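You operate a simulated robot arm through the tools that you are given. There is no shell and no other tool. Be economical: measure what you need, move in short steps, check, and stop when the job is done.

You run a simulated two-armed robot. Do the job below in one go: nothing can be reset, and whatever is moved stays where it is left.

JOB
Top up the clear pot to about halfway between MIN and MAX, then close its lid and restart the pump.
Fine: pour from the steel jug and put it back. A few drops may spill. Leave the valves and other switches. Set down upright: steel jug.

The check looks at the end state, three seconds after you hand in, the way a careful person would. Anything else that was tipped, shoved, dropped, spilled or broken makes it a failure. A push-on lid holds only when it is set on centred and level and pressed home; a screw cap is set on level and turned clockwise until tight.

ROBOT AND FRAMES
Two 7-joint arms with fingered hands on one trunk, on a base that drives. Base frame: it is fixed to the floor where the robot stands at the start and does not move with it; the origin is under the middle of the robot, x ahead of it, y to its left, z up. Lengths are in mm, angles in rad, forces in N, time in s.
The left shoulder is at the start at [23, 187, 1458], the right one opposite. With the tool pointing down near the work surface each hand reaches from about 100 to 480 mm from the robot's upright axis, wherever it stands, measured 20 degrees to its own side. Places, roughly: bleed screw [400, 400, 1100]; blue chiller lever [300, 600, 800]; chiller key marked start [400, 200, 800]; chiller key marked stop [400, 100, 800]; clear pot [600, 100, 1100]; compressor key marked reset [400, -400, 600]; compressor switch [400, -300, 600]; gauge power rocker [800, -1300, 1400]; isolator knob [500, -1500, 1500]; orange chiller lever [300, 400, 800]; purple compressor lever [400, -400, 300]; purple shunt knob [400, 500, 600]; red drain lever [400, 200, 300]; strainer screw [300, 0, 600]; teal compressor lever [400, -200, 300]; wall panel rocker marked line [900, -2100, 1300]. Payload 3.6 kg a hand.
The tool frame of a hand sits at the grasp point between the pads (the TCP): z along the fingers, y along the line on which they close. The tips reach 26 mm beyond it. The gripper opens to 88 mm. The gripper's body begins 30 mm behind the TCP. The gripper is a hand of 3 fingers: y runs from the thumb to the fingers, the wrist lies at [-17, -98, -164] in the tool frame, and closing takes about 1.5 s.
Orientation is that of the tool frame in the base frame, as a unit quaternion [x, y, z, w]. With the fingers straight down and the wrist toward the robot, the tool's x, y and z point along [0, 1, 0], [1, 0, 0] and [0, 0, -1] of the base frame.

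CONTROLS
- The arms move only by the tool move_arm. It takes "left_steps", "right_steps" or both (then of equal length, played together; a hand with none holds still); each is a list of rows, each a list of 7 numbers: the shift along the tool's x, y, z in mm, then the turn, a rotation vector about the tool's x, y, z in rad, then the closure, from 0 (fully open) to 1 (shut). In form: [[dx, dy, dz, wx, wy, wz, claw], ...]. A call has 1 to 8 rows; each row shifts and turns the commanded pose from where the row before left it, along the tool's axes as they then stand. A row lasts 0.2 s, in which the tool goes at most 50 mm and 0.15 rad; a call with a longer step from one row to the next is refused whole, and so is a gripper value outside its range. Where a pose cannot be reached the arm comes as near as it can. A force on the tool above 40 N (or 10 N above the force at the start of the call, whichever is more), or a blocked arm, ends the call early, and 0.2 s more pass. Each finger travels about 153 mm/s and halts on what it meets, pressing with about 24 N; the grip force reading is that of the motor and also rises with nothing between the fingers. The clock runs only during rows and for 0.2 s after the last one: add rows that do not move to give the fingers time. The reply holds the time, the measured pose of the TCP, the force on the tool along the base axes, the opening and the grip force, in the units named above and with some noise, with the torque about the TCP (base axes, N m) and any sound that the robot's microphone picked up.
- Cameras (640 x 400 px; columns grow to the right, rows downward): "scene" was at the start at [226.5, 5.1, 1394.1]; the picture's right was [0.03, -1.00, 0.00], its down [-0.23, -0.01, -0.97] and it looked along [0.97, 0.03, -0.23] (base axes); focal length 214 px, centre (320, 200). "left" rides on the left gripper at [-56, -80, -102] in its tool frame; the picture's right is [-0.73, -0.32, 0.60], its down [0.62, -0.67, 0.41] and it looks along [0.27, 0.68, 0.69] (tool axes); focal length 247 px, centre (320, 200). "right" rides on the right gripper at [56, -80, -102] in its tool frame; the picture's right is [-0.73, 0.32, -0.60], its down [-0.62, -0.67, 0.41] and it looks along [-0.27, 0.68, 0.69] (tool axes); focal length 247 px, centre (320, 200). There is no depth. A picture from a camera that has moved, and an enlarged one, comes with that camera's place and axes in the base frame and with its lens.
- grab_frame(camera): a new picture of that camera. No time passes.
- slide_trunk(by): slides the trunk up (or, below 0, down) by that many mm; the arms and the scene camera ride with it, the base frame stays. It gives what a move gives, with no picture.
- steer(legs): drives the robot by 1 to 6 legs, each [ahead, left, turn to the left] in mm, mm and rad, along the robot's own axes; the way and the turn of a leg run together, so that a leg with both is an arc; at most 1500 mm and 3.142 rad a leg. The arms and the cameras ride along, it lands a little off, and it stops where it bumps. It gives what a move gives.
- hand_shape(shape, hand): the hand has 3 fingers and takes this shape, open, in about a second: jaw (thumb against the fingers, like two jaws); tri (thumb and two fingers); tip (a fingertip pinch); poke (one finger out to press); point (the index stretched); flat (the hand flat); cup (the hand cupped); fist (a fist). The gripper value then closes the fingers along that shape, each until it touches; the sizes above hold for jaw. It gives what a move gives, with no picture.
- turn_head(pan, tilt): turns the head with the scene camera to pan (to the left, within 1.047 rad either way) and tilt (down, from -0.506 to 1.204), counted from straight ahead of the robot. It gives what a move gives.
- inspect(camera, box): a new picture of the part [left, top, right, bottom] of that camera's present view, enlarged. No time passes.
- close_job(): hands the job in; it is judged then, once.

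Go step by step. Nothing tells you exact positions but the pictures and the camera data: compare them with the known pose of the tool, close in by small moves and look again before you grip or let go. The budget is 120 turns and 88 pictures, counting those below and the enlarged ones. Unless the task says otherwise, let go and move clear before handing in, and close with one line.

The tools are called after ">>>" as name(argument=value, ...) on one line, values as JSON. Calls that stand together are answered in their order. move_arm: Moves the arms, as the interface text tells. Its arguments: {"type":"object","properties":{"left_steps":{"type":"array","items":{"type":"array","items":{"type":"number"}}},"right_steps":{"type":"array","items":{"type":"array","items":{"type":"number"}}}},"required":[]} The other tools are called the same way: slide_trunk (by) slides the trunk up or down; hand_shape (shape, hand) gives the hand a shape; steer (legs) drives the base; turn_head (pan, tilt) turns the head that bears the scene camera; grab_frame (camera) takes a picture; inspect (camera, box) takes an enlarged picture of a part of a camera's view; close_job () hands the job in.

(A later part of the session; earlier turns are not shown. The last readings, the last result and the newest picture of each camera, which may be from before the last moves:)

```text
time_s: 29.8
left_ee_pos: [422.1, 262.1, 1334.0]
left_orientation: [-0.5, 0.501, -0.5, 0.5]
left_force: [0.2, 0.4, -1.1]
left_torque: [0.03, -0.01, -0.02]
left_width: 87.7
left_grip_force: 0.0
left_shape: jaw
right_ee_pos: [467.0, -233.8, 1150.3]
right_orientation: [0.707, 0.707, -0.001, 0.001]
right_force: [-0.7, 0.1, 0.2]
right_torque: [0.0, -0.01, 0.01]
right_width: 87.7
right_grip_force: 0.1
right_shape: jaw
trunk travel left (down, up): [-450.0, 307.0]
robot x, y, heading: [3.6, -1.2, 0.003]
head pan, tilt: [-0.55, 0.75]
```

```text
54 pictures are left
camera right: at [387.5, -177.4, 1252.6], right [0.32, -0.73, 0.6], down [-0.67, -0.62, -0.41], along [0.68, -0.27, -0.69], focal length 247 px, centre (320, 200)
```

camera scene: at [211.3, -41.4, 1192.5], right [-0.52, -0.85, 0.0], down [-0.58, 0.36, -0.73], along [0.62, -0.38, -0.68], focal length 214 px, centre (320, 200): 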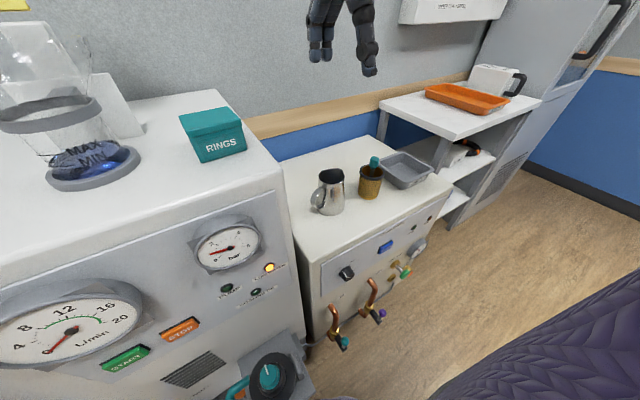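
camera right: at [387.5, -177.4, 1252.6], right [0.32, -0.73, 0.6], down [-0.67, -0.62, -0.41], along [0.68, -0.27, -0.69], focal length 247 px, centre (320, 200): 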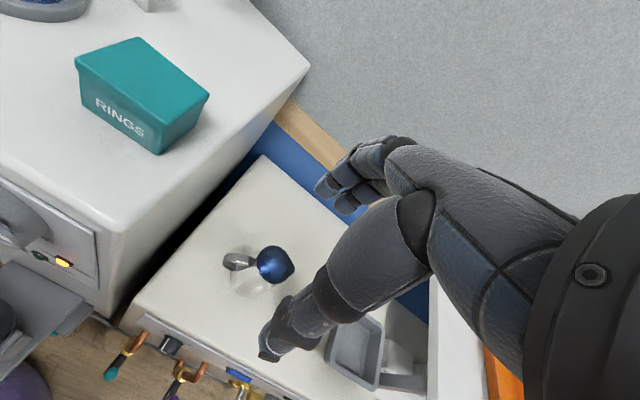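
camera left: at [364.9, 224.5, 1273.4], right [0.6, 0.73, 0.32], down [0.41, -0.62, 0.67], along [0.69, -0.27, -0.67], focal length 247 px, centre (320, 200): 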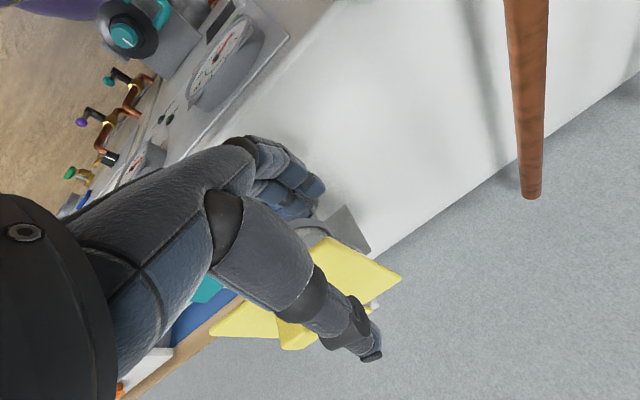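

Triangulating with the right camera puts the jug at about (572, −303), its base near z 740 and mouth near 850. I lower the trunk to gain reach and look again.

>>> slide_trunk(by=-150)

>>> move_arm(left_steps=[[-5, -30, -20, 0, 0, 0, 0], [-5, -30, -20, 0, 0, 0, 0], [0, -30, 0, 0, 0, 0, 0], [0, 0, 0, 0, 0, 0, 0], [0, 0, 0, 0, 0, 0, 0]], right_steps=[[-10, 15, 0, 0, 0, -0.14, 0], [-10, 15, 0, 0, 0, -0.14, 0], [-10, 15, 0, 0, 0, -0.14, 0], [-10, 15, 0, 0, 0, 0, 0], [-5, 15, 0, 0, 0, 0, 0]])

>>> grab_frame(camera="scene")

>>> grab_frame(camera="right")

```text
time_s: 31.6
left_ee_pos: [440.4, 260.6, 1170.6]
left_orientation: [-0.512, 0.512, -0.488, 0.488]
left_force: [-0.2, -1.3, -0.3]
left_torque: [-0.01, -0.02, 0.02]
left_width: 87.9
left_grip_force: 0.0
left_shape: jaw
right_ee_pos: [467.6, -237.8, 1002.2]
right_orientation: [0.707, 0.707, 0.0, 0.0]
right_force: [-0.2, 0.3, -0.6]
right_torque: [0.02, -0.01, 0.02]
right_width: 87.6
right_grip_force: 0.0
right_shape: jaw
trunk travel left (down, up): [-300.0, 457.0]
robot x, y, heading: [0.5, -0.6, 0.004]
head pan, tilt: [-0.55, 0.75]
```

```text
time_s: 32.8
left_ee_pos: [406.4, 271.5, 1261.6]
left_orientation: [0.512, -0.511, 0.488, -0.489]
left_force: [0.9, 0.2, 0.2]
left_torque: [-0.01, -0.01, -0.02]
left_width: 87.9
left_grip_force: 0.0
left_shape: jaw
right_ee_pos: [553.3, -263.9, 998.3]
right_orientation: [0.544, 0.839, 0.0, 0.0]
right_force: [-1.0, -0.4, 0.2]
right_torque: [0.03, -0.04, -0.02]
right_width: 87.8
right_grip_force: 0.1
right_shape: jaw
trunk travel left (down, up): [-300.0, 457.0]
robot x, y, heading: [-3.2, -0.7, -0.0]
head pan, tilt: [-0.55, 0.75]
```

```text
53 pictures are left
camera scene: at [229.8, -41.5, 1032.2], right [-0.52, -0.85, 0.0], down [-0.58, 0.36, -0.73], along [0.62, -0.38, -0.68], focal length 214 px, centre (320, 200)
```

scene: 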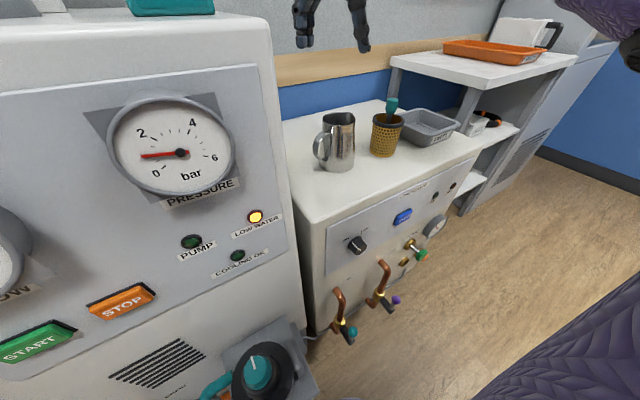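

```text
52 pictures are left
camera right: at [456.4, -245.3, 1101.1], right [0.59, -0.54, 0.6], down [-0.35, -0.84, -0.41], along [0.73, 0.03, -0.69], focal length 247 px, centre (320, 200)
```

right: 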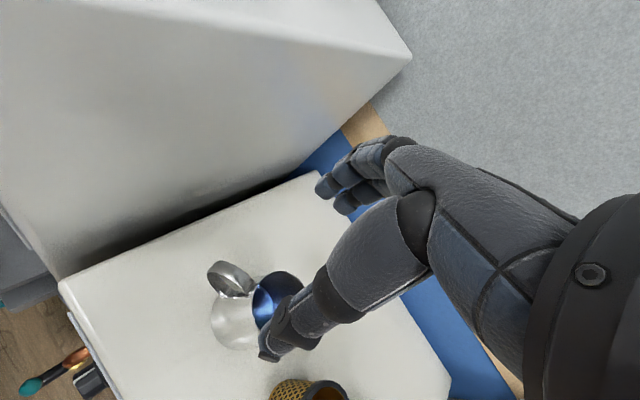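

The arm reaches well and the jug's axis is near (580, −304), with the handle pointing to about 123°. I align the hand with it and come down to just above the rim.

>>> move_arm(right_steps=[[0, 0, 0, 0, 0, -0.15, 0], [-24, 0, 10, 0, 0, 0, 0], [-24, 0, 28, 0, 0, 0, 0], [0, 0, 30, 0, 0, 0, 0], [0, 0, 30, 0, 0, 0, 0], [0, 0, 0, 0, 0, 0, 0]])

>>> grab_frame(camera="right")

>>> inspect(camera="scene", box=[260, 40, 440, 190])

```text
time_s: 34.2
left_ee_pos: [406.7, 270.5, 1261.6]
left_orientation: [0.512, -0.512, 0.488, -0.488]
left_force: [-0.3, -0.7, 0.2]
left_torque: [0.02, 0.0, 0.01]
left_width: 87.7
left_grip_force: 0.0
left_shape: jaw
right_ee_pos: [579.8, -302.5, 900.1]
right_orientation: [0.481, 0.877, 0.0, 0.0]
right_force: [0.5, -0.1, 0.0]
right_torque: [-0.01, -0.01, 0.03]
right_width: 87.7
right_grip_force: 0.0
right_shape: jaw
trunk travel left (down, up): [-300.0, 457.0]
robot x, y, heading: [4.1, 1.0, -0.002]
head pan, tilt: [-0.55, 0.75]
```

```text
51 pictures are left
camera right: at [481.3, -297.5, 1002.8], right [0.66, -0.45, 0.6], down [-0.22, -0.88, -0.41], along [0.71, 0.14, -0.69], focal length 247 px, centre (320, 200)
```

right: 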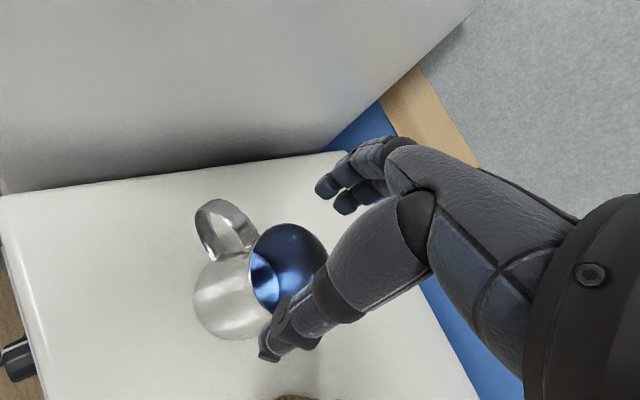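

```text
2.67 times, centred on (350, 115) of scene
camera zoom: at [229.6, -41.3, 1032.3], right [-0.52, -0.85, 0.0], down [-0.58, 0.36, -0.73], along [0.62, -0.38, -0.68], focal length 572 px, centre (240, 427)
```

zoom: 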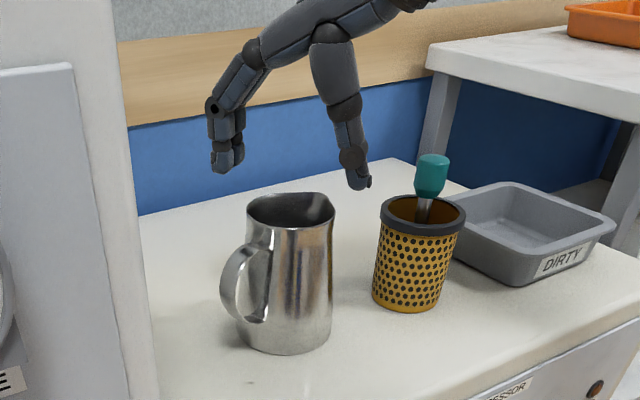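

The hand is centred over the jug within a few millimetres. I go down in stages.

>>> move_arm(right_steps=[[0, 0, 12, 0, 0, 0, 0], [0, 0, 12, 0, 0, 0, 0], [0, 0, 12, 0, 0, 0, 0], [0, 0, 10, 0, 0, 0, 0]])

>>> inspect(camera="scene", box=[260, 40, 440, 190])

>>> inspect(camera="right", box=[180, 150, 420, 390])

```text
time_s: 35.2
left_ee_pos: [406.7, 272.1, 1262.2]
left_orientation: [0.512, -0.511, 0.488, -0.489]
left_force: [0.6, -0.8, -0.3]
left_torque: [0.0, -0.02, -0.03]
left_width: 87.6
left_grip_force: 0.0
left_shape: jaw
right_ee_pos: [577.1, -301.2, 857.4]
right_orientation: [0.48, 0.877, -0.001, 0.001]
right_force: [-0.2, -0.3, -0.1]
right_torque: [-0.03, 0.01, 0.01]
right_width: 87.7
right_grip_force: 0.1
right_shape: jaw
trunk travel left (down, up): [-300.0, 457.0]
robot x, y, heading: [1.6, 1.3, -0.0]
head pan, tilt: [-0.55, 0.75]
```

```text
2.67 times, centred on (350, 115) of scene
camera zoom: at [229.7, -41.4, 1032.3], right [-0.52, -0.85, 0.0], down [-0.58, 0.36, -0.73], along [0.62, -0.38, -0.68], focal length 572 px, centre (240, 427)
```

zoom: 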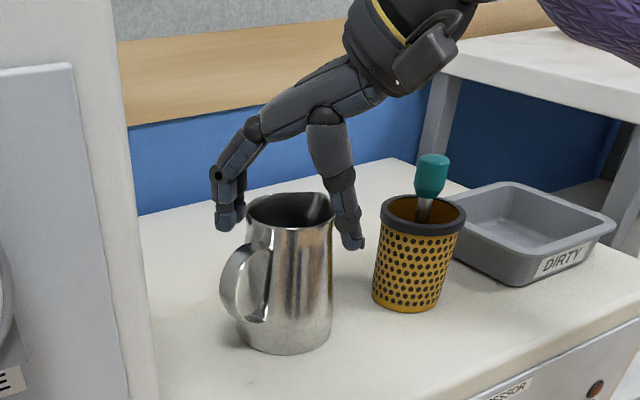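

```text
1.67 times, centred on (300, 270) of right
camera zoom: at [478.9, -297.8, 958.4], right [0.67, -0.45, 0.6], down [-0.22, -0.88, -0.41], along [0.71, 0.14, -0.69], focal length 412 px, centre (353, 83)
```

zoom: 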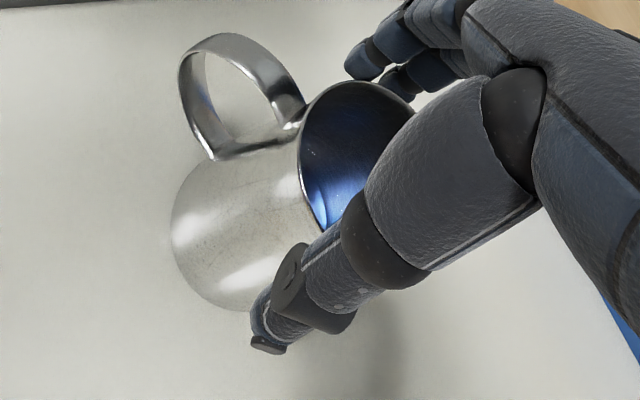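

>>> move_arm(right_steps=[[0, 0, 10, 0, 0, 0, 0], [0, 0, 10, 0, 0, 0, 0], [0, 0, 10, 0, 0, 0, 0]])

>>> inspect(camera="scene", box=[260, 40, 440, 190])

```text
time_s: 36.0
left_ee_pos: [404.8, 271.2, 1262.1]
left_orientation: [0.512, -0.511, 0.488, -0.489]
left_force: [-0.2, -0.4, -0.4]
left_torque: [-0.01, -0.03, -0.01]
left_width: 88.0
left_grip_force: 0.0
left_shape: jaw
right_ee_pos: [577.5, -301.5, 828.6]
right_orientation: [0.48, 0.877, 0.001, 0.001]
right_force: [-0.8, 0.1, 6.2]
right_torque: [-0.07, 0.11, 0.01]
right_width: 87.8
right_grip_force: 0.1
right_shape: jaw
trunk travel left (down, up): [-300.0, 457.0]
robot x, y, heading: [4.7, -1.7, -0.001]
head pan, tilt: [-0.55, 0.75]
```

```text
2.67 times, centred on (350, 115) of scene
camera zoom: at [228.9, -41.1, 1032.6], right [-0.52, -0.85, 0.0], down [-0.58, 0.36, -0.73], along [0.62, -0.38, -0.68], focal length 572 px, centre (240, 427)
```

zoom: 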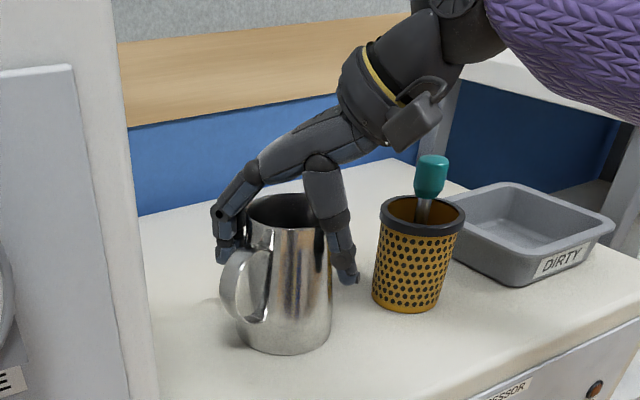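

A slight contact on the rim (6 N), so I rise 3 mm and close the hand on the jug.

>>> move_arm(right_steps=[[0, 0, -4, 0, 0, 0, 0], [0, 0, 0, 0, 0, 0, 0.3], [0, 0, 0, 0, 0, 0, 1], [0, 0, 0, 0, 0, 0, 1], [0, 0, 0, 0, 0, 0, 1], [0, 0, 0, 0, 0, 0, 1], [0, 0, 0, 0, 0, 0, 1], [0, 0, 0, 0, 0, 0, 1]])

>>> inspect(camera="scene", box=[260, 40, 440, 190])

```text
time_s: 37.8
left_ee_pos: [404.6, 271.0, 1261.2]
left_orientation: [0.512, -0.511, 0.488, -0.488]
left_force: [0.7, -0.2, 0.6]
left_torque: [0.03, -0.02, -0.03]
left_width: 87.6
left_grip_force: 0.0
left_shape: jaw
right_ee_pos: [577.4, -302.0, 830.0]
right_orientation: [0.481, 0.877, -0.001, -0.001]
right_force: [-0.7, -0.8, 0.3]
right_torque: [-0.02, -0.06, 0.0]
right_width: 70.7
right_grip_force: 23.5
right_shape: jaw
trunk travel left (down, up): [-300.0, 457.0]
robot x, y, heading: [-2.1, -0.2, -0.004]
head pan, tilt: [-0.55, 0.75]
```

```text
2.67 times, centred on (350, 115) of scene
camera zoom: at [229.5, -41.4, 1032.3], right [-0.52, -0.85, 0.0], down [-0.58, 0.36, -0.73], along [0.62, -0.38, -0.68], focal length 572 px, centre (240, 427)
```

zoom: 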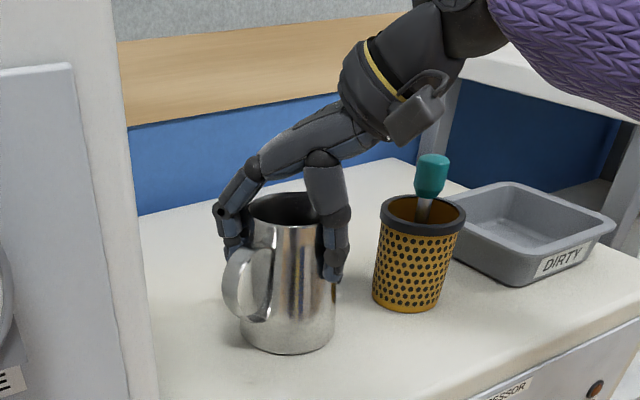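

The jug is gripped (70.7 mm, 23.5 N). I lift it 30 mm to feel the weight.

>>> move_arm(right_steps=[[0, 0, -8, 0, 0, 0, 1], [0, 0, -10, 0, 0, 0, 1], [0, 0, -12, 0, 0, 0, 1], [0, 0, 0, 0, 0, 0, 1]])

>>> inspect(camera="scene", box=[260, 40, 440, 190])

```text
time_s: 38.8
left_ee_pos: [406.2, 271.4, 1261.0]
left_orientation: [-0.511, 0.511, -0.489, 0.488]
left_force: [0.5, -0.4, 0.1]
left_torque: [0.02, -0.01, -0.01]
left_width: 87.7
left_grip_force: 0.0
left_shape: jaw
right_ee_pos: [577.4, -301.8, 859.6]
right_orientation: [0.481, 0.877, 0.001, -0.001]
right_force: [0.3, 0.6, -2.3]
right_torque: [0.03, 0.02, 0.01]
right_width: 70.2
right_grip_force: 23.4
right_shape: jaw
trunk travel left (down, up): [-300.0, 457.0]
robot x, y, heading: [-1.8, 1.0, 0.003]
head pan, tilt: [-0.55, 0.75]
```

```text
2.67 times, centred on (350, 115) of scene
camera zoom: at [230.0, -41.6, 1032.2], right [-0.52, -0.85, 0.0], down [-0.58, 0.36, -0.73], along [0.62, -0.38, -0.68], focal length 572 px, centre (240, 427)
```

zoom: 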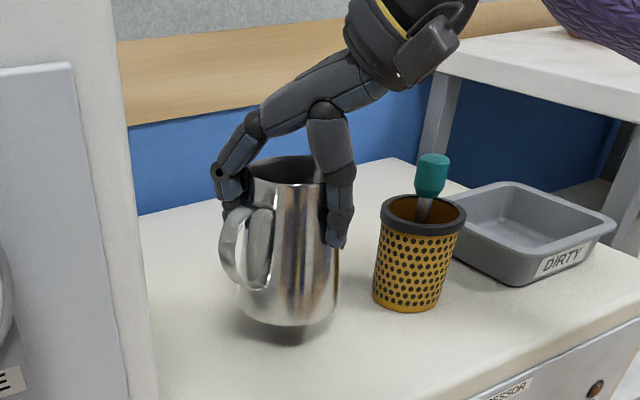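

Lifted cleanly (about 2.3 N). I raise the trunk to carry the jug up above the cabinet.

>>> slide_trunk(by=180)

>>> move_arm(right_steps=[[0, 0, -25, 0, 0, 0, 1], [0, 0, -30, 0, 0, 0, 1], [0, 0, -35, 0, 0, 0, 1], [0, 0, -35, 0, 0, 0, 1], [0, 0, -35, 0, 0, 0, 1], [0, 0, -30, 0, 0, 0, 1], [0, 0, -20, 0, 0, 0, 1]])

>>> turn_head(pan=-0.1, tilt=0.3)

>>> grab_frame(camera="scene")

```text
time_s: 40.8
left_ee_pos: [404.8, 269.4, 1440.9]
left_orientation: [0.512, -0.512, 0.487, -0.488]
left_force: [-0.4, 0.7, 0.0]
left_torque: [-0.02, -0.04, -0.02]
left_width: 87.9
left_grip_force: 0.1
left_shape: jaw
right_ee_pos: [577.4, -302.8, 1038.4]
right_orientation: [0.479, 0.878, -0.001, -0.001]
right_force: [-0.2, 0.1, -4.0]
right_torque: [0.02, 0.02, 0.0]
right_width: 70.3
right_grip_force: 24.4
right_shape: jaw
trunk travel left (down, up): [-480.0, 277.0]
robot x, y, heading: [-4.0, -0.6, 0.004]
head pan, tilt: [-0.55, 0.75]
```

```text
time_s: 42.4
left_ee_pos: [404.7, 270.5, 1441.2]
left_orientation: [-0.511, 0.512, -0.488, 0.488]
left_force: [0.1, -0.4, -0.4]
left_torque: [0.01, -0.04, -0.02]
left_width: 87.5
left_grip_force: 0.0
left_shape: jaw
right_ee_pos: [577.4, -301.5, 1249.8]
right_orientation: [0.48, 0.877, -0.001, -0.001]
right_force: [-0.4, 0.3, -3.5]
right_torque: [0.03, 0.0, -0.03]
right_width: 70.5
right_grip_force: 23.9
right_shape: jaw
trunk travel left (down, up): [-480.0, 277.0]
robot x, y, heading: [-0.1, 0.8, 0.0]
head pan, tilt: [-0.55, 0.75]
```

```text
time_s: 43.3
left_ee_pos: [406.2, 268.8, 1442.3]
left_orientation: [-0.511, 0.512, -0.489, 0.488]
left_force: [-0.7, 0.1, 0.9]
left_torque: [0.0, 0.01, -0.05]
left_width: 88.3
left_grip_force: 0.0
left_shape: jaw
right_ee_pos: [578.9, -300.7, 1250.4]
right_orientation: [0.48, 0.877, 0.0, 0.0]
right_force: [-0.3, 0.6, -2.4]
right_torque: [0.02, 0.0, 0.01]
right_width: 70.2
right_grip_force: 23.7
right_shape: jaw
trunk travel left (down, up): [-480.0, 277.0]
robot x, y, heading: [0.1, 1.4, 0.002]
head pan, tilt: [-0.099, 0.3]
```

```text
44 pictures are left
camera scene: at [231.5, -7.6, 1264.1], right [-0.1, -0.99, 0.0], down [-0.3, 0.03, -0.95], along [0.95, -0.1, -0.3], focal length 214 px, centre (320, 200)
```

scene: 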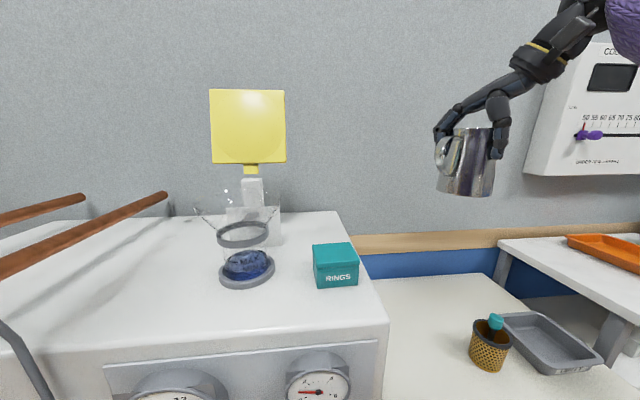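

Next I turn the jug's spout a bit more to the right and carry it slowly over toward the pot, keeping the spout on the right side.

>>> move_arm(right_steps=[[0, 0, -3, 0, 0, 0.1, 1], [0, 0, -3, 0, 0, 0.1, 1], [0, 0, -3, 0, 0, 0.1, 1], [9.6, 2.7, 0, 0, 0, 0, 1], [19.3, 5.3, 0, 0, 0, 0, 1], [28.9, 8, 0, 0, 0, 0, 1], [28.9, 8, 0, 0, 0, 0, 1], [28.9, 8, 0, 0, 0, 0, 1]])

>>> move_arm(right_steps=[[28.9, 8, 0, 0, 0, 0, 1], [28.9, 8, 0, 0, 0, 0, 1], [28.9, 8, 0, 0, 0, 0, 1], [28.9, 8, 0, 0, 0, 0, 1], [28.9, 8, 0, 0, 0, 0, 1], [24, 6.6, 0, 0, 0, 0, 1], [14, 4, 0, 0, 0, 0, 1], [0, 0, 0, 0, 0, 0, 1]])

>>> grab_frame(camera="scene")

```text
time_s: 45.1
left_ee_pos: [405.3, 271.3, 1441.0]
left_orientation: [0.512, -0.511, 0.488, -0.488]
left_force: [-0.4, -0.3, 0.4]
left_torque: [-0.02, 0.02, -0.02]
left_width: 87.7
left_grip_force: 0.0
left_shape: jaw
right_ee_pos: [579.5, -181.3, 1258.3]
right_orientation: [0.606, 0.796, 0.0, 0.0]
right_force: [0.0, 0.7, -3.4]
right_torque: [0.04, 0.01, -0.01]
right_width: 70.2
right_grip_force: 24.2
right_shape: jaw
trunk travel left (down, up): [-480.0, 277.0]
robot x, y, heading: [-0.1, -1.1, 0.001]
head pan, tilt: [-0.099, 0.3]
```

```text
time_s: 46.9
left_ee_pos: [405.7, 270.1, 1442.4]
left_orientation: [-0.512, 0.512, -0.488, 0.488]
left_force: [-0.1, 0.0, -0.4]
left_torque: [-0.02, 0.02, -0.02]
left_width: 87.6
left_grip_force: 0.0
left_shape: jaw
right_ee_pos: [577.5, 6.4, 1257.6]
right_orientation: [0.606, 0.795, 0.0, -0.001]
right_force: [0.4, -0.3, -2.4]
right_torque: [0.04, 0.02, 0.01]
right_width: 70.1
right_grip_force: 24.3
right_shape: jaw
trunk travel left (down, up): [-480.0, 277.0]
robot x, y, heading: [1.1, -0.4, 0.001]
head pan, tilt: [-0.099, 0.3]
```

```text
43 pictures are left
camera scene: at [231.6, -7.5, 1264.1], right [-0.1, -1.0, 0.0], down [-0.29, 0.03, -0.96], along [0.95, -0.09, -0.3], focal length 214 px, centre (320, 200)
```

scene: 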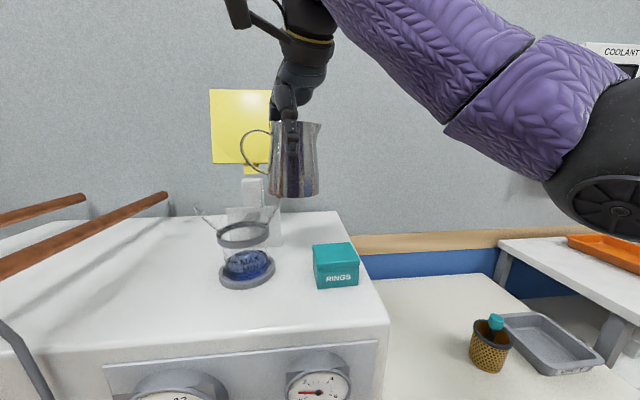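

>>> move_arm(right_steps=[[10, 3, -4, 0, 0, 0, 1], [22, 6, -4, 0, 0, 0, 1], [26, 7.2, 0, 0, 0, 0, 1], [26, 7.2, 0, 0, 0, 0, 1], [22, 6, 0, 0, 0, 0, 1], [15, 4.2, 0, 0, 0, 0, 1], [0, 0, 0, 0, 0, 0, 1]])

>>> turn_head(pan=0.2, tilt=0.3)

>>> inspect(camera="scene", box=[200, 40, 440, 280])

>>> grab_frame(camera="right")

```text
time_s: 48.5
left_ee_pos: [405.7, 270.4, 1441.2]
left_orientation: [0.512, -0.511, 0.488, -0.488]
left_force: [0.5, 0.3, -0.1]
left_torque: [0.03, 0.0, -0.02]
left_width: 87.7
left_grip_force: 0.0
left_shape: jaw
right_ee_pos: [578.5, 131.2, 1264.9]
right_orientation: [0.607, 0.795, 0.0, 0.0]
right_force: [1.4, -0.1, -2.8]
right_torque: [0.01, 0.0, 0.0]
right_width: 70.1
right_grip_force: 24.2
right_shape: jaw
trunk travel left (down, up): [-480.0, 277.0]
robot x, y, heading: [-1.3, -0.8, -0.004]
head pan, tilt: [-0.099, 0.3]
```

```text
time_s: 49.3
left_ee_pos: [405.1, 270.0, 1441.0]
left_orientation: [0.512, -0.512, 0.488, -0.488]
left_force: [0.3, 0.8, -0.1]
left_torque: [0.0, 0.02, -0.02]
left_width: 87.5
left_grip_force: 0.1
left_shape: jaw
right_ee_pos: [578.7, 131.3, 1266.5]
right_orientation: [0.606, 0.795, 0.0, 0.0]
right_force: [0.6, -0.2, -2.9]
right_torque: [0.05, 0.02, 0.0]
right_width: 70.4
right_grip_force: 24.2
right_shape: jaw
trunk travel left (down, up): [-480.0, 277.0]
robot x, y, heading: [0.9, 5.8, 0.001]
head pan, tilt: [0.201, 0.3]
```

```text
1.67 times, centred on (320, 160) of scene
camera zoom: at [230.1, 20.6, 1264.2], right [0.2, -0.98, 0.0], down [-0.29, -0.06, -0.96], along [0.94, 0.19, -0.3], focal length 358 px, centre (320, 267)
```

zoom: 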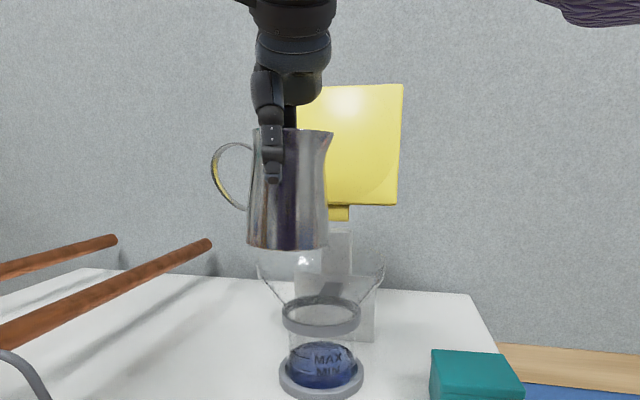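

```text
41 pictures are left
camera right: at [486.5, 164.3, 1367.1], right [0.5, -0.62, 0.6], down [-0.48, -0.78, -0.41], along [0.72, -0.08, -0.69], focal length 247 px, centre (320, 200)
```

right: 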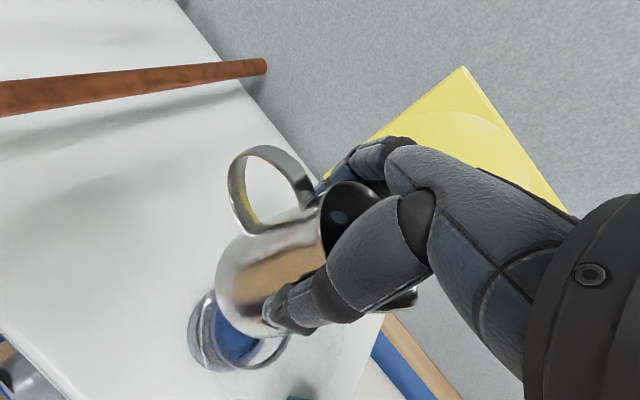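

The jug stands over the pot with its spout above the funnel. I check the present level closely, then start tilting in small steps.

>>> inspect(camera="scene", box=[285, 215, 355, 285])

>>> move_arm(right_steps=[[0, 0, 0, 0, 0.09, 0, 1], [0, 0, 0, 0, 0.09, 0, 1], [0, 0, 0, 0, 0.09, 0, 1], [0, 0, 0, 0, 0.09, 0, 1], [0, 0, 0, 0, 0.09, 0, 1], [0, 0, 0, 0, 0.05, 0, 1]])

>>> inspect(camera="scene", box=[200, 40, 440, 280])

```text
5.71 times, centred on (320, 250) of scene
camera zoom: at [230.1, 20.6, 1264.2], right [0.2, -0.98, 0.0], down [-0.29, -0.06, -0.96], along [0.94, 0.19, -0.3], focal length 1226 px, centre (320, -86)
```

zoom: 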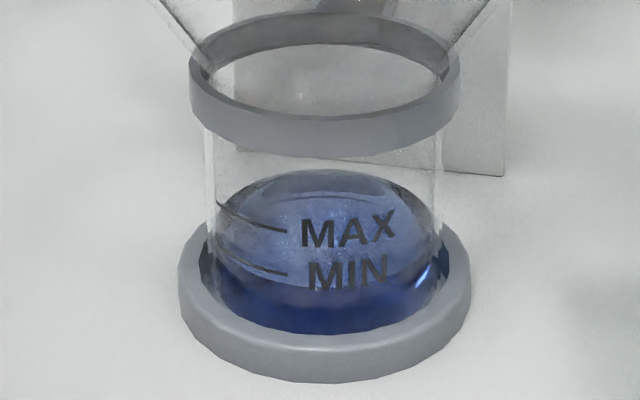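

```text
time_s: 50.7
left_ee_pos: [405.1, 269.5, 1441.3]
left_orientation: [-0.511, 0.512, -0.489, 0.488]
left_force: [0.1, 0.4, 0.5]
left_torque: [-0.01, 0.0, -0.01]
left_width: 87.8
left_grip_force: 0.1
left_shape: jaw
right_ee_pos: [578.4, 133.3, 1266.0]
right_orientation: [0.587, 0.771, 0.151, -0.197]
right_force: [0.4, 1.0, -3.3]
right_torque: [-0.03, -0.01, 0.03]
right_width: 70.3
right_grip_force: 23.8
right_shape: jaw
trunk travel left (down, up): [-480.0, 277.0]
robot x, y, heading: [0.1, 1.3, 0.001]
head pan, tilt: [0.201, 0.3]
```

```text
1.67 times, centred on (320, 160) of scene
camera zoom: at [230.1, 20.6, 1264.2], right [0.2, -0.98, 0.0], down [-0.29, -0.06, -0.96], along [0.94, 0.19, -0.3], focal length 358 px, centre (320, 267)
```

zoom: 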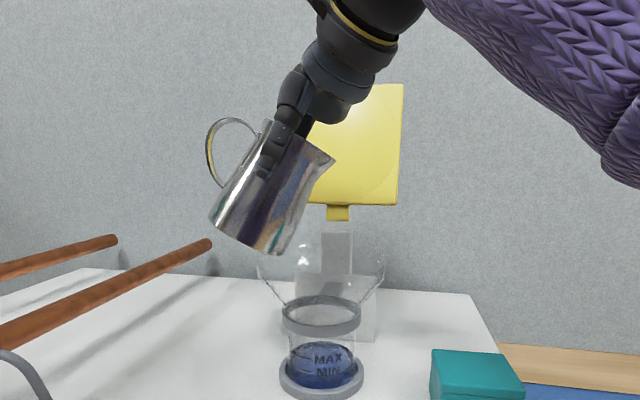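

No flow at 29° yet. I tilt on in small steps and look each time.

>>> move_arm(right_steps=[[0, 0, 0, 0, 0.06, 0, 1], [0, 0, 0, 0, 0.06, 0, 1], [0, 0, 0, 0, 0.05, 0, 1]])

>>> inspect(camera="scene", box=[240, 80, 400, 290])

```text
time_s: 51.5
left_ee_pos: [406.5, 269.7, 1441.9]
left_orientation: [0.512, -0.512, 0.488, -0.488]
left_force: [0.6, -0.4, -0.2]
left_torque: [0.01, 0.01, 0.0]
left_width: 87.8
left_grip_force: 0.1
left_shape: jaw
right_ee_pos: [578.8, 131.6, 1266.9]
right_orientation: [0.573, 0.75, 0.199, -0.263]
right_force: [-0.6, 0.1, -3.5]
right_torque: [-0.06, -0.01, 0.02]
right_width: 70.3
right_grip_force: 23.6
right_shape: jaw
trunk travel left (down, up): [-480.0, 277.0]
robot x, y, heading: [-3.3, 4.6, -0.002]
head pan, tilt: [0.201, 0.3]
```

```text
1.90 times, centred on (320, 185) of scene
camera zoom: at [230.1, 20.6, 1264.2], right [0.2, -0.98, 0.0], down [-0.29, -0.06, -0.96], along [0.94, 0.19, -0.3], focal length 408 px, centre (320, 229)
```

zoom: 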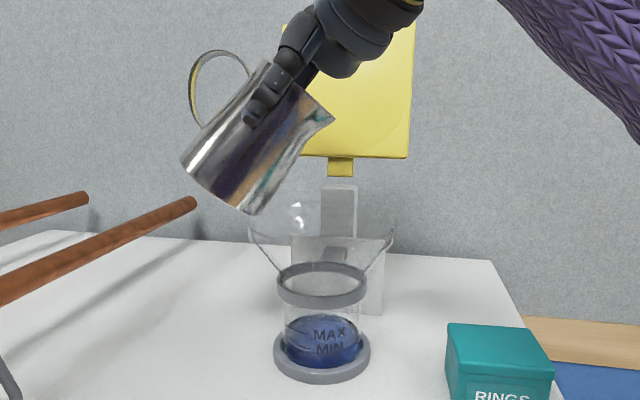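

>>> move_arm(right_steps=[[0, 0, 0, 0, 0.05, 0, 1], [0, 0, 0, 0, 0.05, 0, 1], [0, 0, 0, 0, 0, 0, 1]])

>>> inspect(camera="scene", box=[240, 80, 400, 290])

```text
time_s: 52.3
left_ee_pos: [404.5, 269.9, 1440.7]
left_orientation: [0.512, -0.512, 0.488, -0.488]
left_force: [-0.1, -0.1, 0.9]
left_torque: [0.01, 0.03, 0.01]
left_width: 87.7
left_grip_force: 0.0
left_shape: jaw
right_ee_pos: [580.0, 132.5, 1265.2]
right_orientation: [0.562, 0.737, 0.228, -0.299]
right_force: [-0.6, -0.4, -3.0]
right_torque: [-0.08, -0.01, -0.03]
right_width: 70.2
right_grip_force: 23.7
right_shape: jaw
trunk travel left (down, up): [-480.0, 277.0]
robot x, y, heading: [1.4, -2.0, -0.004]
head pan, tilt: [0.201, 0.3]
```

```text
1.90 times, centred on (320, 185) of scene
camera zoom: at [230.1, 20.7, 1264.2], right [0.2, -0.98, 0.0], down [-0.29, -0.06, -0.96], along [0.94, 0.19, -0.3], focal length 408 px, centre (320, 229)
```

zoom: 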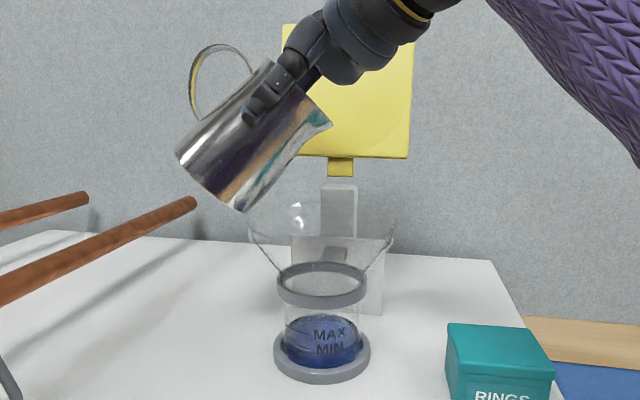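

>>> move_arm(right_steps=[[0, 0, 0, 0, 0.05, 0, 1], [0, 0, 0, 0, 0.05, 0, 1], [0, 0, 0, 0, 0, 0, 1], [0, 0, 0, 0, 0, 0, 1]])

>>> inspect(camera="scene", box=[240, 80, 400, 290])

```text
time_s: 53.3
left_ee_pos: [404.8, 270.9, 1440.4]
left_orientation: [0.512, -0.511, 0.488, -0.488]
left_force: [-0.7, -0.2, -0.3]
left_torque: [0.01, -0.01, 0.02]
left_width: 87.8
left_grip_force: 0.1
left_shape: jaw
right_ee_pos: [578.8, 133.3, 1266.0]
right_orientation: [0.549, 0.721, 0.256, -0.335]
right_force: [0.2, -0.6, -2.7]
right_torque: [-0.15, 0.0, 0.05]
right_width: 70.0
right_grip_force: 23.9
right_shape: jaw
trunk travel left (down, up): [-480.0, 277.0]
robot x, y, heading: [0.1, 4.0, 0.001]
head pan, tilt: [0.201, 0.3]
```

```text
1.90 times, centred on (320, 185) of scene
camera zoom: at [230.1, 20.7, 1264.2], right [0.2, -0.98, 0.0], down [-0.29, -0.06, -0.96], along [0.94, 0.19, -0.3], focal length 408 px, centre (320, 229)
```

zoom: 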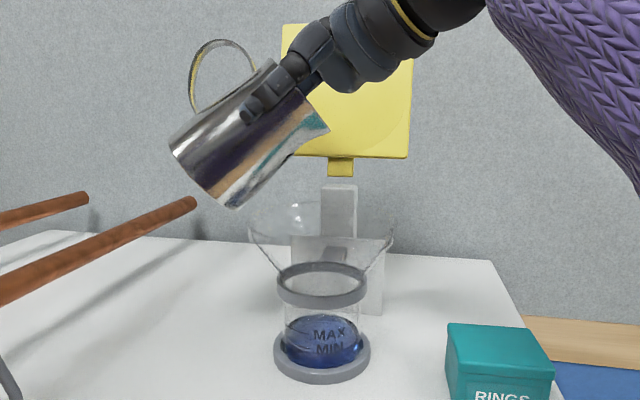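

>>> move_arm(right_steps=[[0, 0, 0, 0, 0.05, 0, 1], [0, 0, 0, 0, 0.04, 0, 1], [0, 0, 0, 0, 0, 0, 1], [0, 0, 0, 0, 0, 0, 1]])

>>> inspect(camera="scene", box=[240, 80, 400, 290])

```text
time_s: 54.3
left_ee_pos: [405.3, 269.7, 1441.2]
left_orientation: [-0.511, 0.512, -0.488, 0.488]
left_force: [-0.8, 0.1, -0.4]
left_torque: [-0.01, -0.02, 0.0]
left_width: 87.8
left_grip_force: 0.0
left_shape: jaw
right_ee_pos: [578.4, 131.0, 1266.9]
right_orientation: [0.538, 0.706, 0.28, -0.367]
right_force: [-0.7, -0.6, -3.3]
right_torque: [-0.1, -0.02, 0.0]
right_width: 70.4
right_grip_force: 24.1
right_shape: jaw
trunk travel left (down, up): [-480.0, 277.0]
robot x, y, heading: [-3.5, 1.9, -0.002]
head pan, tilt: [0.201, 0.3]
```

```text
1.90 times, centred on (320, 185) of scene
camera zoom: at [230.1, 20.7, 1264.2], right [0.2, -0.98, 0.0], down [-0.29, -0.06, -0.96], along [0.94, 0.19, -0.3], focal length 408 px, centre (320, 229)
```

zoom: 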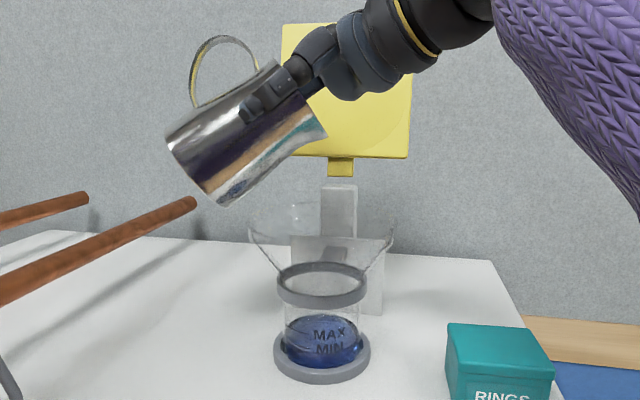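

>>> move_arm(right_steps=[[0, 0, 0, 0, 0.04, 0, 1], [0, 0, 0, 0, 0.04, 0, 1], [0, 0, 0, 0, 0, 0, 1], [0, 0, 0, 0, 0, 0, 1]])

>>> inspect(camera="scene", box=[240, 80, 400, 290])

```text
time_s: 55.3
left_ee_pos: [405.1, 269.4, 1440.7]
left_orientation: [-0.511, 0.512, -0.489, 0.487]
left_force: [0.1, 0.1, -0.6]
left_torque: [-0.02, 0.0, 0.0]
left_width: 88.0
left_grip_force: 0.1
left_shape: jaw
right_ee_pos: [578.4, 131.3, 1266.8]
right_orientation: [0.525, 0.69, 0.301, -0.396]
right_force: [-0.1, -0.8, -3.6]
right_torque: [-0.12, -0.04, -0.02]
right_width: 70.1
right_grip_force: 23.7
right_shape: jaw
trunk travel left (down, up): [-480.0, 277.0]
robot x, y, heading: [2.1, 2.3, -0.002]
head pan, tilt: [0.201, 0.3]
```

```text
1.90 times, centred on (320, 185) of scene
camera zoom: at [230.1, 20.7, 1264.2], right [0.2, -0.98, 0.0], down [-0.29, -0.06, -0.96], along [0.94, 0.19, -0.3], focal length 408 px, centre (320, 229)
```

zoom: 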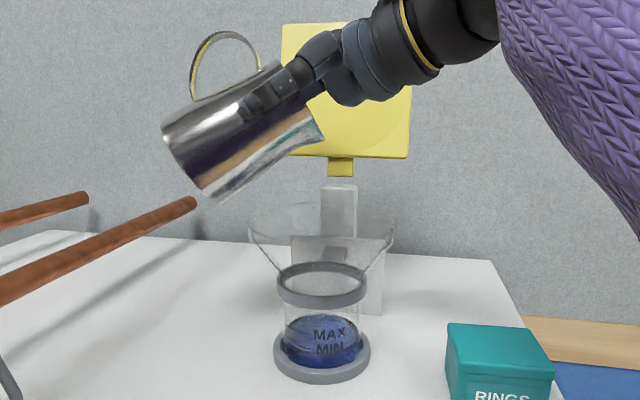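

>>> move_arm(right_steps=[[0, 0, 0, 0, 0.04, 0, 1], [0, 0, 0, 0, 0.04, 0, 1], [0, 0, 0, 0, 0, 0, 1], [0, 0, 0, 0, 0, 0, 1]])

>>> inspect(camera="scene", box=[240, 80, 400, 290])

```text
time_s: 56.3
left_ee_pos: [404.9, 270.2, 1441.3]
left_orientation: [0.512, -0.512, 0.488, -0.488]
left_force: [0.0, -0.7, -0.6]
left_torque: [0.01, 0.01, 0.0]
left_width: 87.8
left_grip_force: 0.1
left_shape: jaw
right_ee_pos: [578.1, 130.7, 1265.2]
right_orientation: [0.514, 0.673, 0.321, -0.424]
right_force: [-0.9, 0.2, -2.7]
right_torque: [-0.15, -0.05, -0.02]
right_width: 70.2
right_grip_force: 24.0
right_shape: jaw
trunk travel left (down, up): [-480.0, 277.0]
robot x, y, heading: [-1.7, 1.5, -0.001]
head pan, tilt: [0.201, 0.3]
```

```text
1.90 times, centred on (320, 185) of scene
camera zoom: at [230.1, 20.7, 1264.2], right [0.2, -0.98, 0.0], down [-0.29, -0.06, -0.96], along [0.94, 0.19, -0.3], focal length 408 px, centre (320, 229)
```

zoom: 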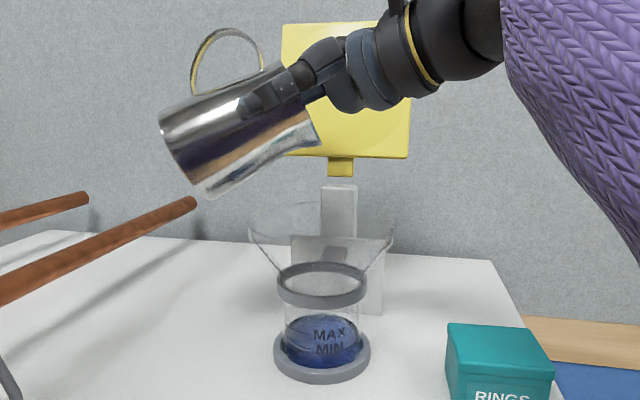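

>>> inspect(camera="right", box=[180, 130, 460, 370])

>>> move_arm(right_steps=[[0, 0, 0, 0, 0.04, 0, 1], [0, 0, 0, 0, 0.03, 0, 1], [0, 0, 0, 0, 0, 0, 1], [0, 0, 0, 0, 0, 0, 1]])

>>> inspect(camera="scene", box=[240, 80, 400, 290])

```text
1.67 times, centred on (320, 250) of right
camera zoom: at [519.1, 45.5, 1360.8], right [0.54, -0.74, -0.4], down [-0.67, -0.08, -0.74], along [0.52, 0.66, -0.54], focal length 412 px, centre (320, 117)
```

zoom: 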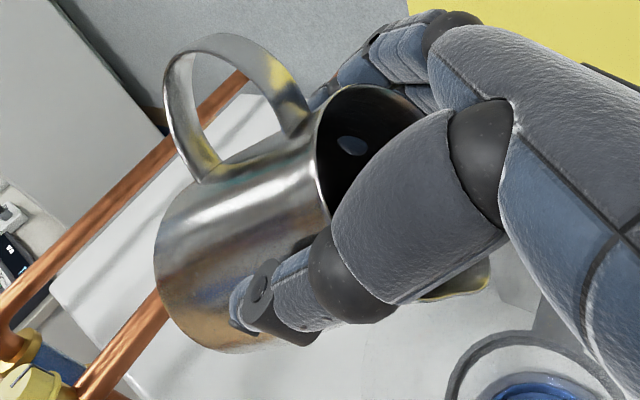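

```text
time_s: 57.3
left_ee_pos: [405.3, 269.9, 1441.8]
left_orientation: [-0.511, 0.513, -0.489, 0.487]
left_force: [-0.7, 0.2, -0.7]
left_torque: [0.02, -0.04, 0.02]
left_width: 87.9
left_grip_force: 0.1
left_shape: jaw
right_ee_pos: [579.5, 132.3, 1267.3]
right_orientation: [0.502, 0.659, 0.339, -0.446]
right_force: [-0.5, -0.8, -3.5]
right_torque: [-0.16, -0.03, -0.03]
right_width: 70.3
right_grip_force: 24.2
right_shape: jaw
trunk travel left (down, up): [-480.0, 277.0]
robot x, y, heading: [4.6, -4.7, -0.001]
head pan, tilt: [0.201, 0.3]
```

```text
1.90 times, centred on (320, 185) of scene
camera zoom: at [230.1, 20.7, 1264.2], right [0.2, -0.98, 0.0], down [-0.29, -0.06, -0.96], along [0.94, 0.19, -0.3], focal length 408 px, centre (320, 229)
```

zoom: 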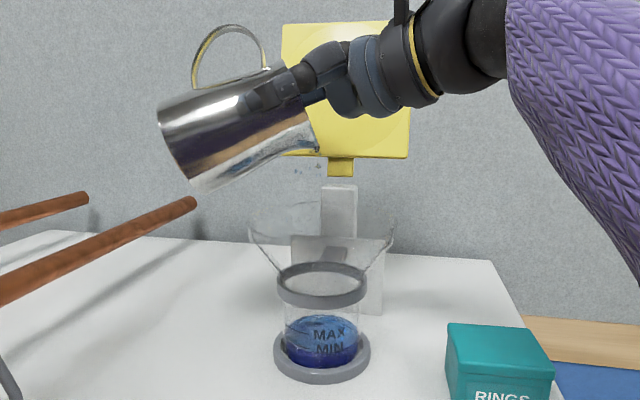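

It is starting to drip. I hold the tilt and watch the level.

>>> move_arm(right_steps=[[0, 0, 0, 0, 0, 0, 1], [0, 0, 0, 0, 0, 0, 1], [0, 0, 0, 0, 0, 0, 1]])

>>> inspect(camera="scene", box=[260, 115, 380, 290])

```text
time_s: 58.1
left_ee_pos: [405.1, 270.0, 1440.9]
left_orientation: [0.512, -0.512, 0.488, -0.488]
left_force: [0.1, 0.2, 0.1]
left_torque: [-0.03, -0.01, 0.03]
left_width: 87.6
left_grip_force: 0.1
left_shape: jaw
right_ee_pos: [580.6, 132.0, 1266.4]
right_orientation: [0.502, 0.659, 0.339, -0.446]
right_force: [0.3, -0.7, -2.9]
right_torque: [-0.1, -0.02, -0.02]
right_width: 70.3
right_grip_force: 24.2
right_shape: jaw
trunk travel left (down, up): [-480.0, 277.0]
robot x, y, heading: [-3.4, 2.4, -0.004]
head pan, tilt: [0.201, 0.3]
```

```text
2.29 times, centred on (320, 202) of scene
camera zoom: at [230.1, 20.7, 1264.2], right [0.2, -0.98, 0.0], down [-0.29, -0.06, -0.96], along [0.94, 0.19, -0.3], focal length 490 px, centre (320, 194)
```

zoom: 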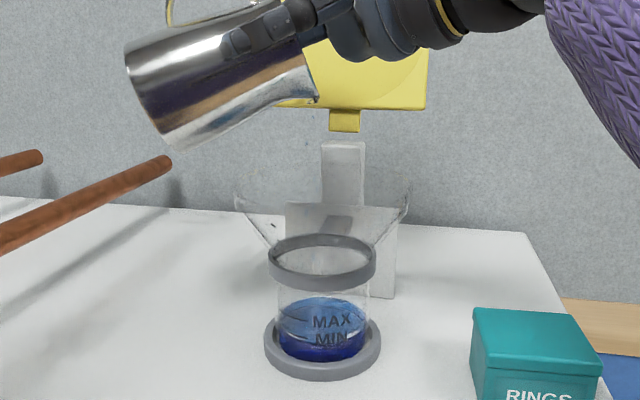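

>>> inspect(camera="scene", box=[285, 215, 355, 285])

```text
5.71 times, centred on (320, 250) of scene
camera zoom: at [230.1, 20.7, 1264.2], right [0.2, -0.98, 0.0], down [-0.29, -0.06, -0.96], along [0.94, 0.19, -0.3], focal length 1226 px, centre (320, -86)
```

zoom: 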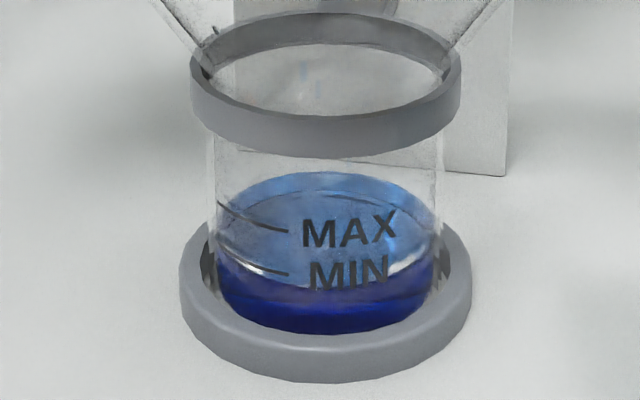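

The front waterline is just under MIN. I tilt a little more and hold.

>>> move_arm(right_steps=[[0, 0, 0, 0, 0.04, 0, 1], [0, 0, 0, 0, 0.03, 0, 1], [0, 0, 0, 0, 0, 0, 1], [0, 0, 0, 0, 0, 0, 1], [0, 0, 0, 0, 0, 0, 1], [0, 0, 0, 0, 0, 0, 1]])

>>> inspect(camera="scene", box=[280, 130, 360, 285])

```text
time_s: 59.5
left_ee_pos: [404.9, 270.0, 1442.3]
left_orientation: [0.512, -0.512, 0.488, -0.488]
left_force: [0.6, 0.0, -0.4]
left_torque: [0.02, -0.06, 0.01]
left_width: 87.9
left_grip_force: 0.0
left_shape: jaw
right_ee_pos: [576.6, 130.8, 1266.6]
right_orientation: [0.489, 0.643, 0.356, -0.469]
right_force: [0.4, 0.0, -2.4]
right_torque: [-0.13, -0.04, 0.02]
right_width: 70.3
right_grip_force: 24.2
right_shape: jaw
trunk travel left (down, up): [-480.0, 277.0]
robot x, y, heading: [-2.3, -3.6, 0.001]
head pan, tilt: [0.201, 0.3]
```

```text
2.58 times, centred on (320, 208) of scene
camera zoom: at [230.1, 20.7, 1264.2], right [0.2, -0.98, 0.0], down [-0.29, -0.06, -0.96], along [0.94, 0.19, -0.3], focal length 554 px, centre (320, 181)
```

zoom: 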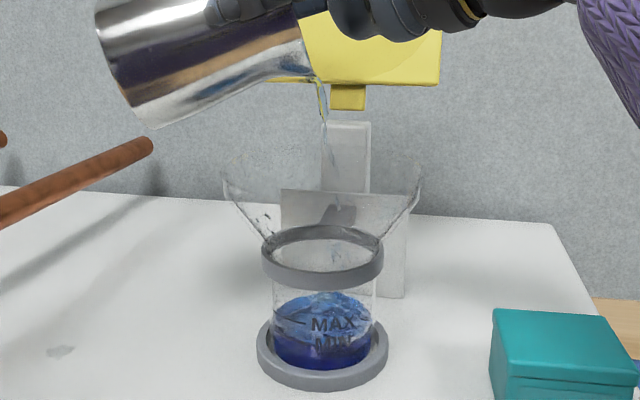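

It is flowing well into the funnel. I tilt back to stop and read the level.

>>> move_arm(right_steps=[[0, 0, 0, 0, -0.12, 0, 1], [0, 0, 0, 0, -0.1, 0, 1], [0, 0, 0, 0, 0, 0, 1], [0, 0, 0, 0, 0, 0, 1], [0, 0, 0, 0, 0, 0, 1], [0, 0, 0, 0, 0, 0, 1]])

>>> inspect(camera="scene", box=[285, 215, 355, 285])

```text
time_s: 60.9
left_ee_pos: [405.2, 270.9, 1442.5]
left_orientation: [0.512, -0.511, 0.488, -0.489]
left_force: [0.2, -0.3, -0.2]
left_torque: [0.02, 0.03, -0.01]
left_width: 87.7
left_grip_force: 0.0
left_shape: jaw
right_ee_pos: [578.2, 130.9, 1267.3]
right_orientation: [0.526, 0.69, 0.302, -0.395]
right_force: [-0.3, 0.7, -3.5]
right_torque: [-0.11, -0.02, -0.01]
right_width: 70.4
right_grip_force: 24.0
right_shape: jaw
trunk travel left (down, up): [-480.0, 277.0]
robot x, y, heading: [-1.6, 0.4, -0.003]
head pan, tilt: [0.201, 0.3]
```

```text
5.71 times, centred on (320, 250) of scene
camera zoom: at [230.1, 20.7, 1264.2], right [0.2, -0.98, 0.0], down [-0.29, -0.06, -0.96], along [0.94, 0.19, -0.3], focal length 1226 px, centre (320, -86)
```

zoom: 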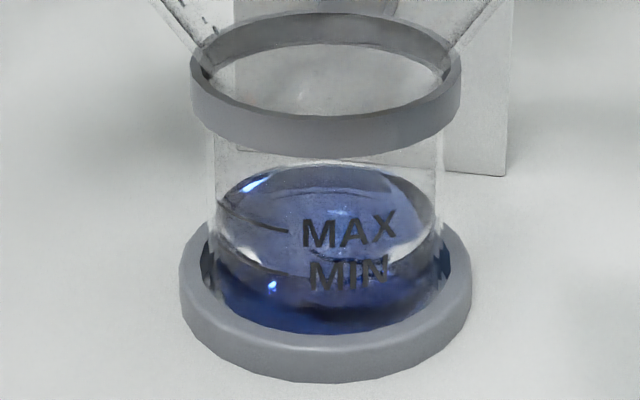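

The level is now about at MIN. I pour again, a bit longer.

>>> move_arm(right_steps=[[0, 0, 0, 0, 0.12, 0, 1], [0, 0, 0, 0, 0.1, 0, 1], [0, 0, 0, 0, 0.04, 0, 1], [0, 0, 0, 0, 0, 0, 1], [0, 0, 0, 0, 0, 0, 1], [0, 0, 0, 0, 0, 0, 1], [0, 0, 0, 0, 0, 0, 1], [0, 0, 0, 0, 0, 0, 1]])

>>> inspect(camera="scene", box=[280, 130, 360, 285])

```text
time_s: 62.7
left_ee_pos: [405.7, 269.5, 1441.5]
left_orientation: [-0.512, 0.512, -0.488, 0.488]
left_force: [-0.6, -0.1, -0.4]
left_torque: [0.0, -0.01, 0.01]
left_width: 87.8
left_grip_force: 0.0
left_shape: jaw
right_ee_pos: [577.7, 131.4, 1267.1]
right_orientation: [0.483, 0.633, 0.367, -0.481]
right_force: [0.2, -1.1, -3.6]
right_torque: [-0.12, -0.03, 0.01]
right_width: 70.5
right_grip_force: 24.4
right_shape: jaw
trunk travel left (down, up): [-480.0, 277.0]
robot x, y, heading: [-2.6, -0.1, 0.003]
head pan, tilt: [0.201, 0.3]
```

```text
2.58 times, centred on (320, 208) of scene
camera zoom: at [230.1, 20.7, 1264.2], right [0.2, -0.98, 0.0], down [-0.29, -0.06, -0.96], along [0.94, 0.19, -0.3], focal length 554 px, centre (320, 181)
```

zoom: 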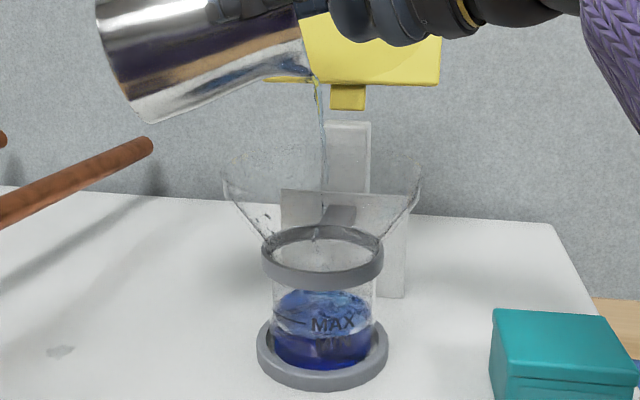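

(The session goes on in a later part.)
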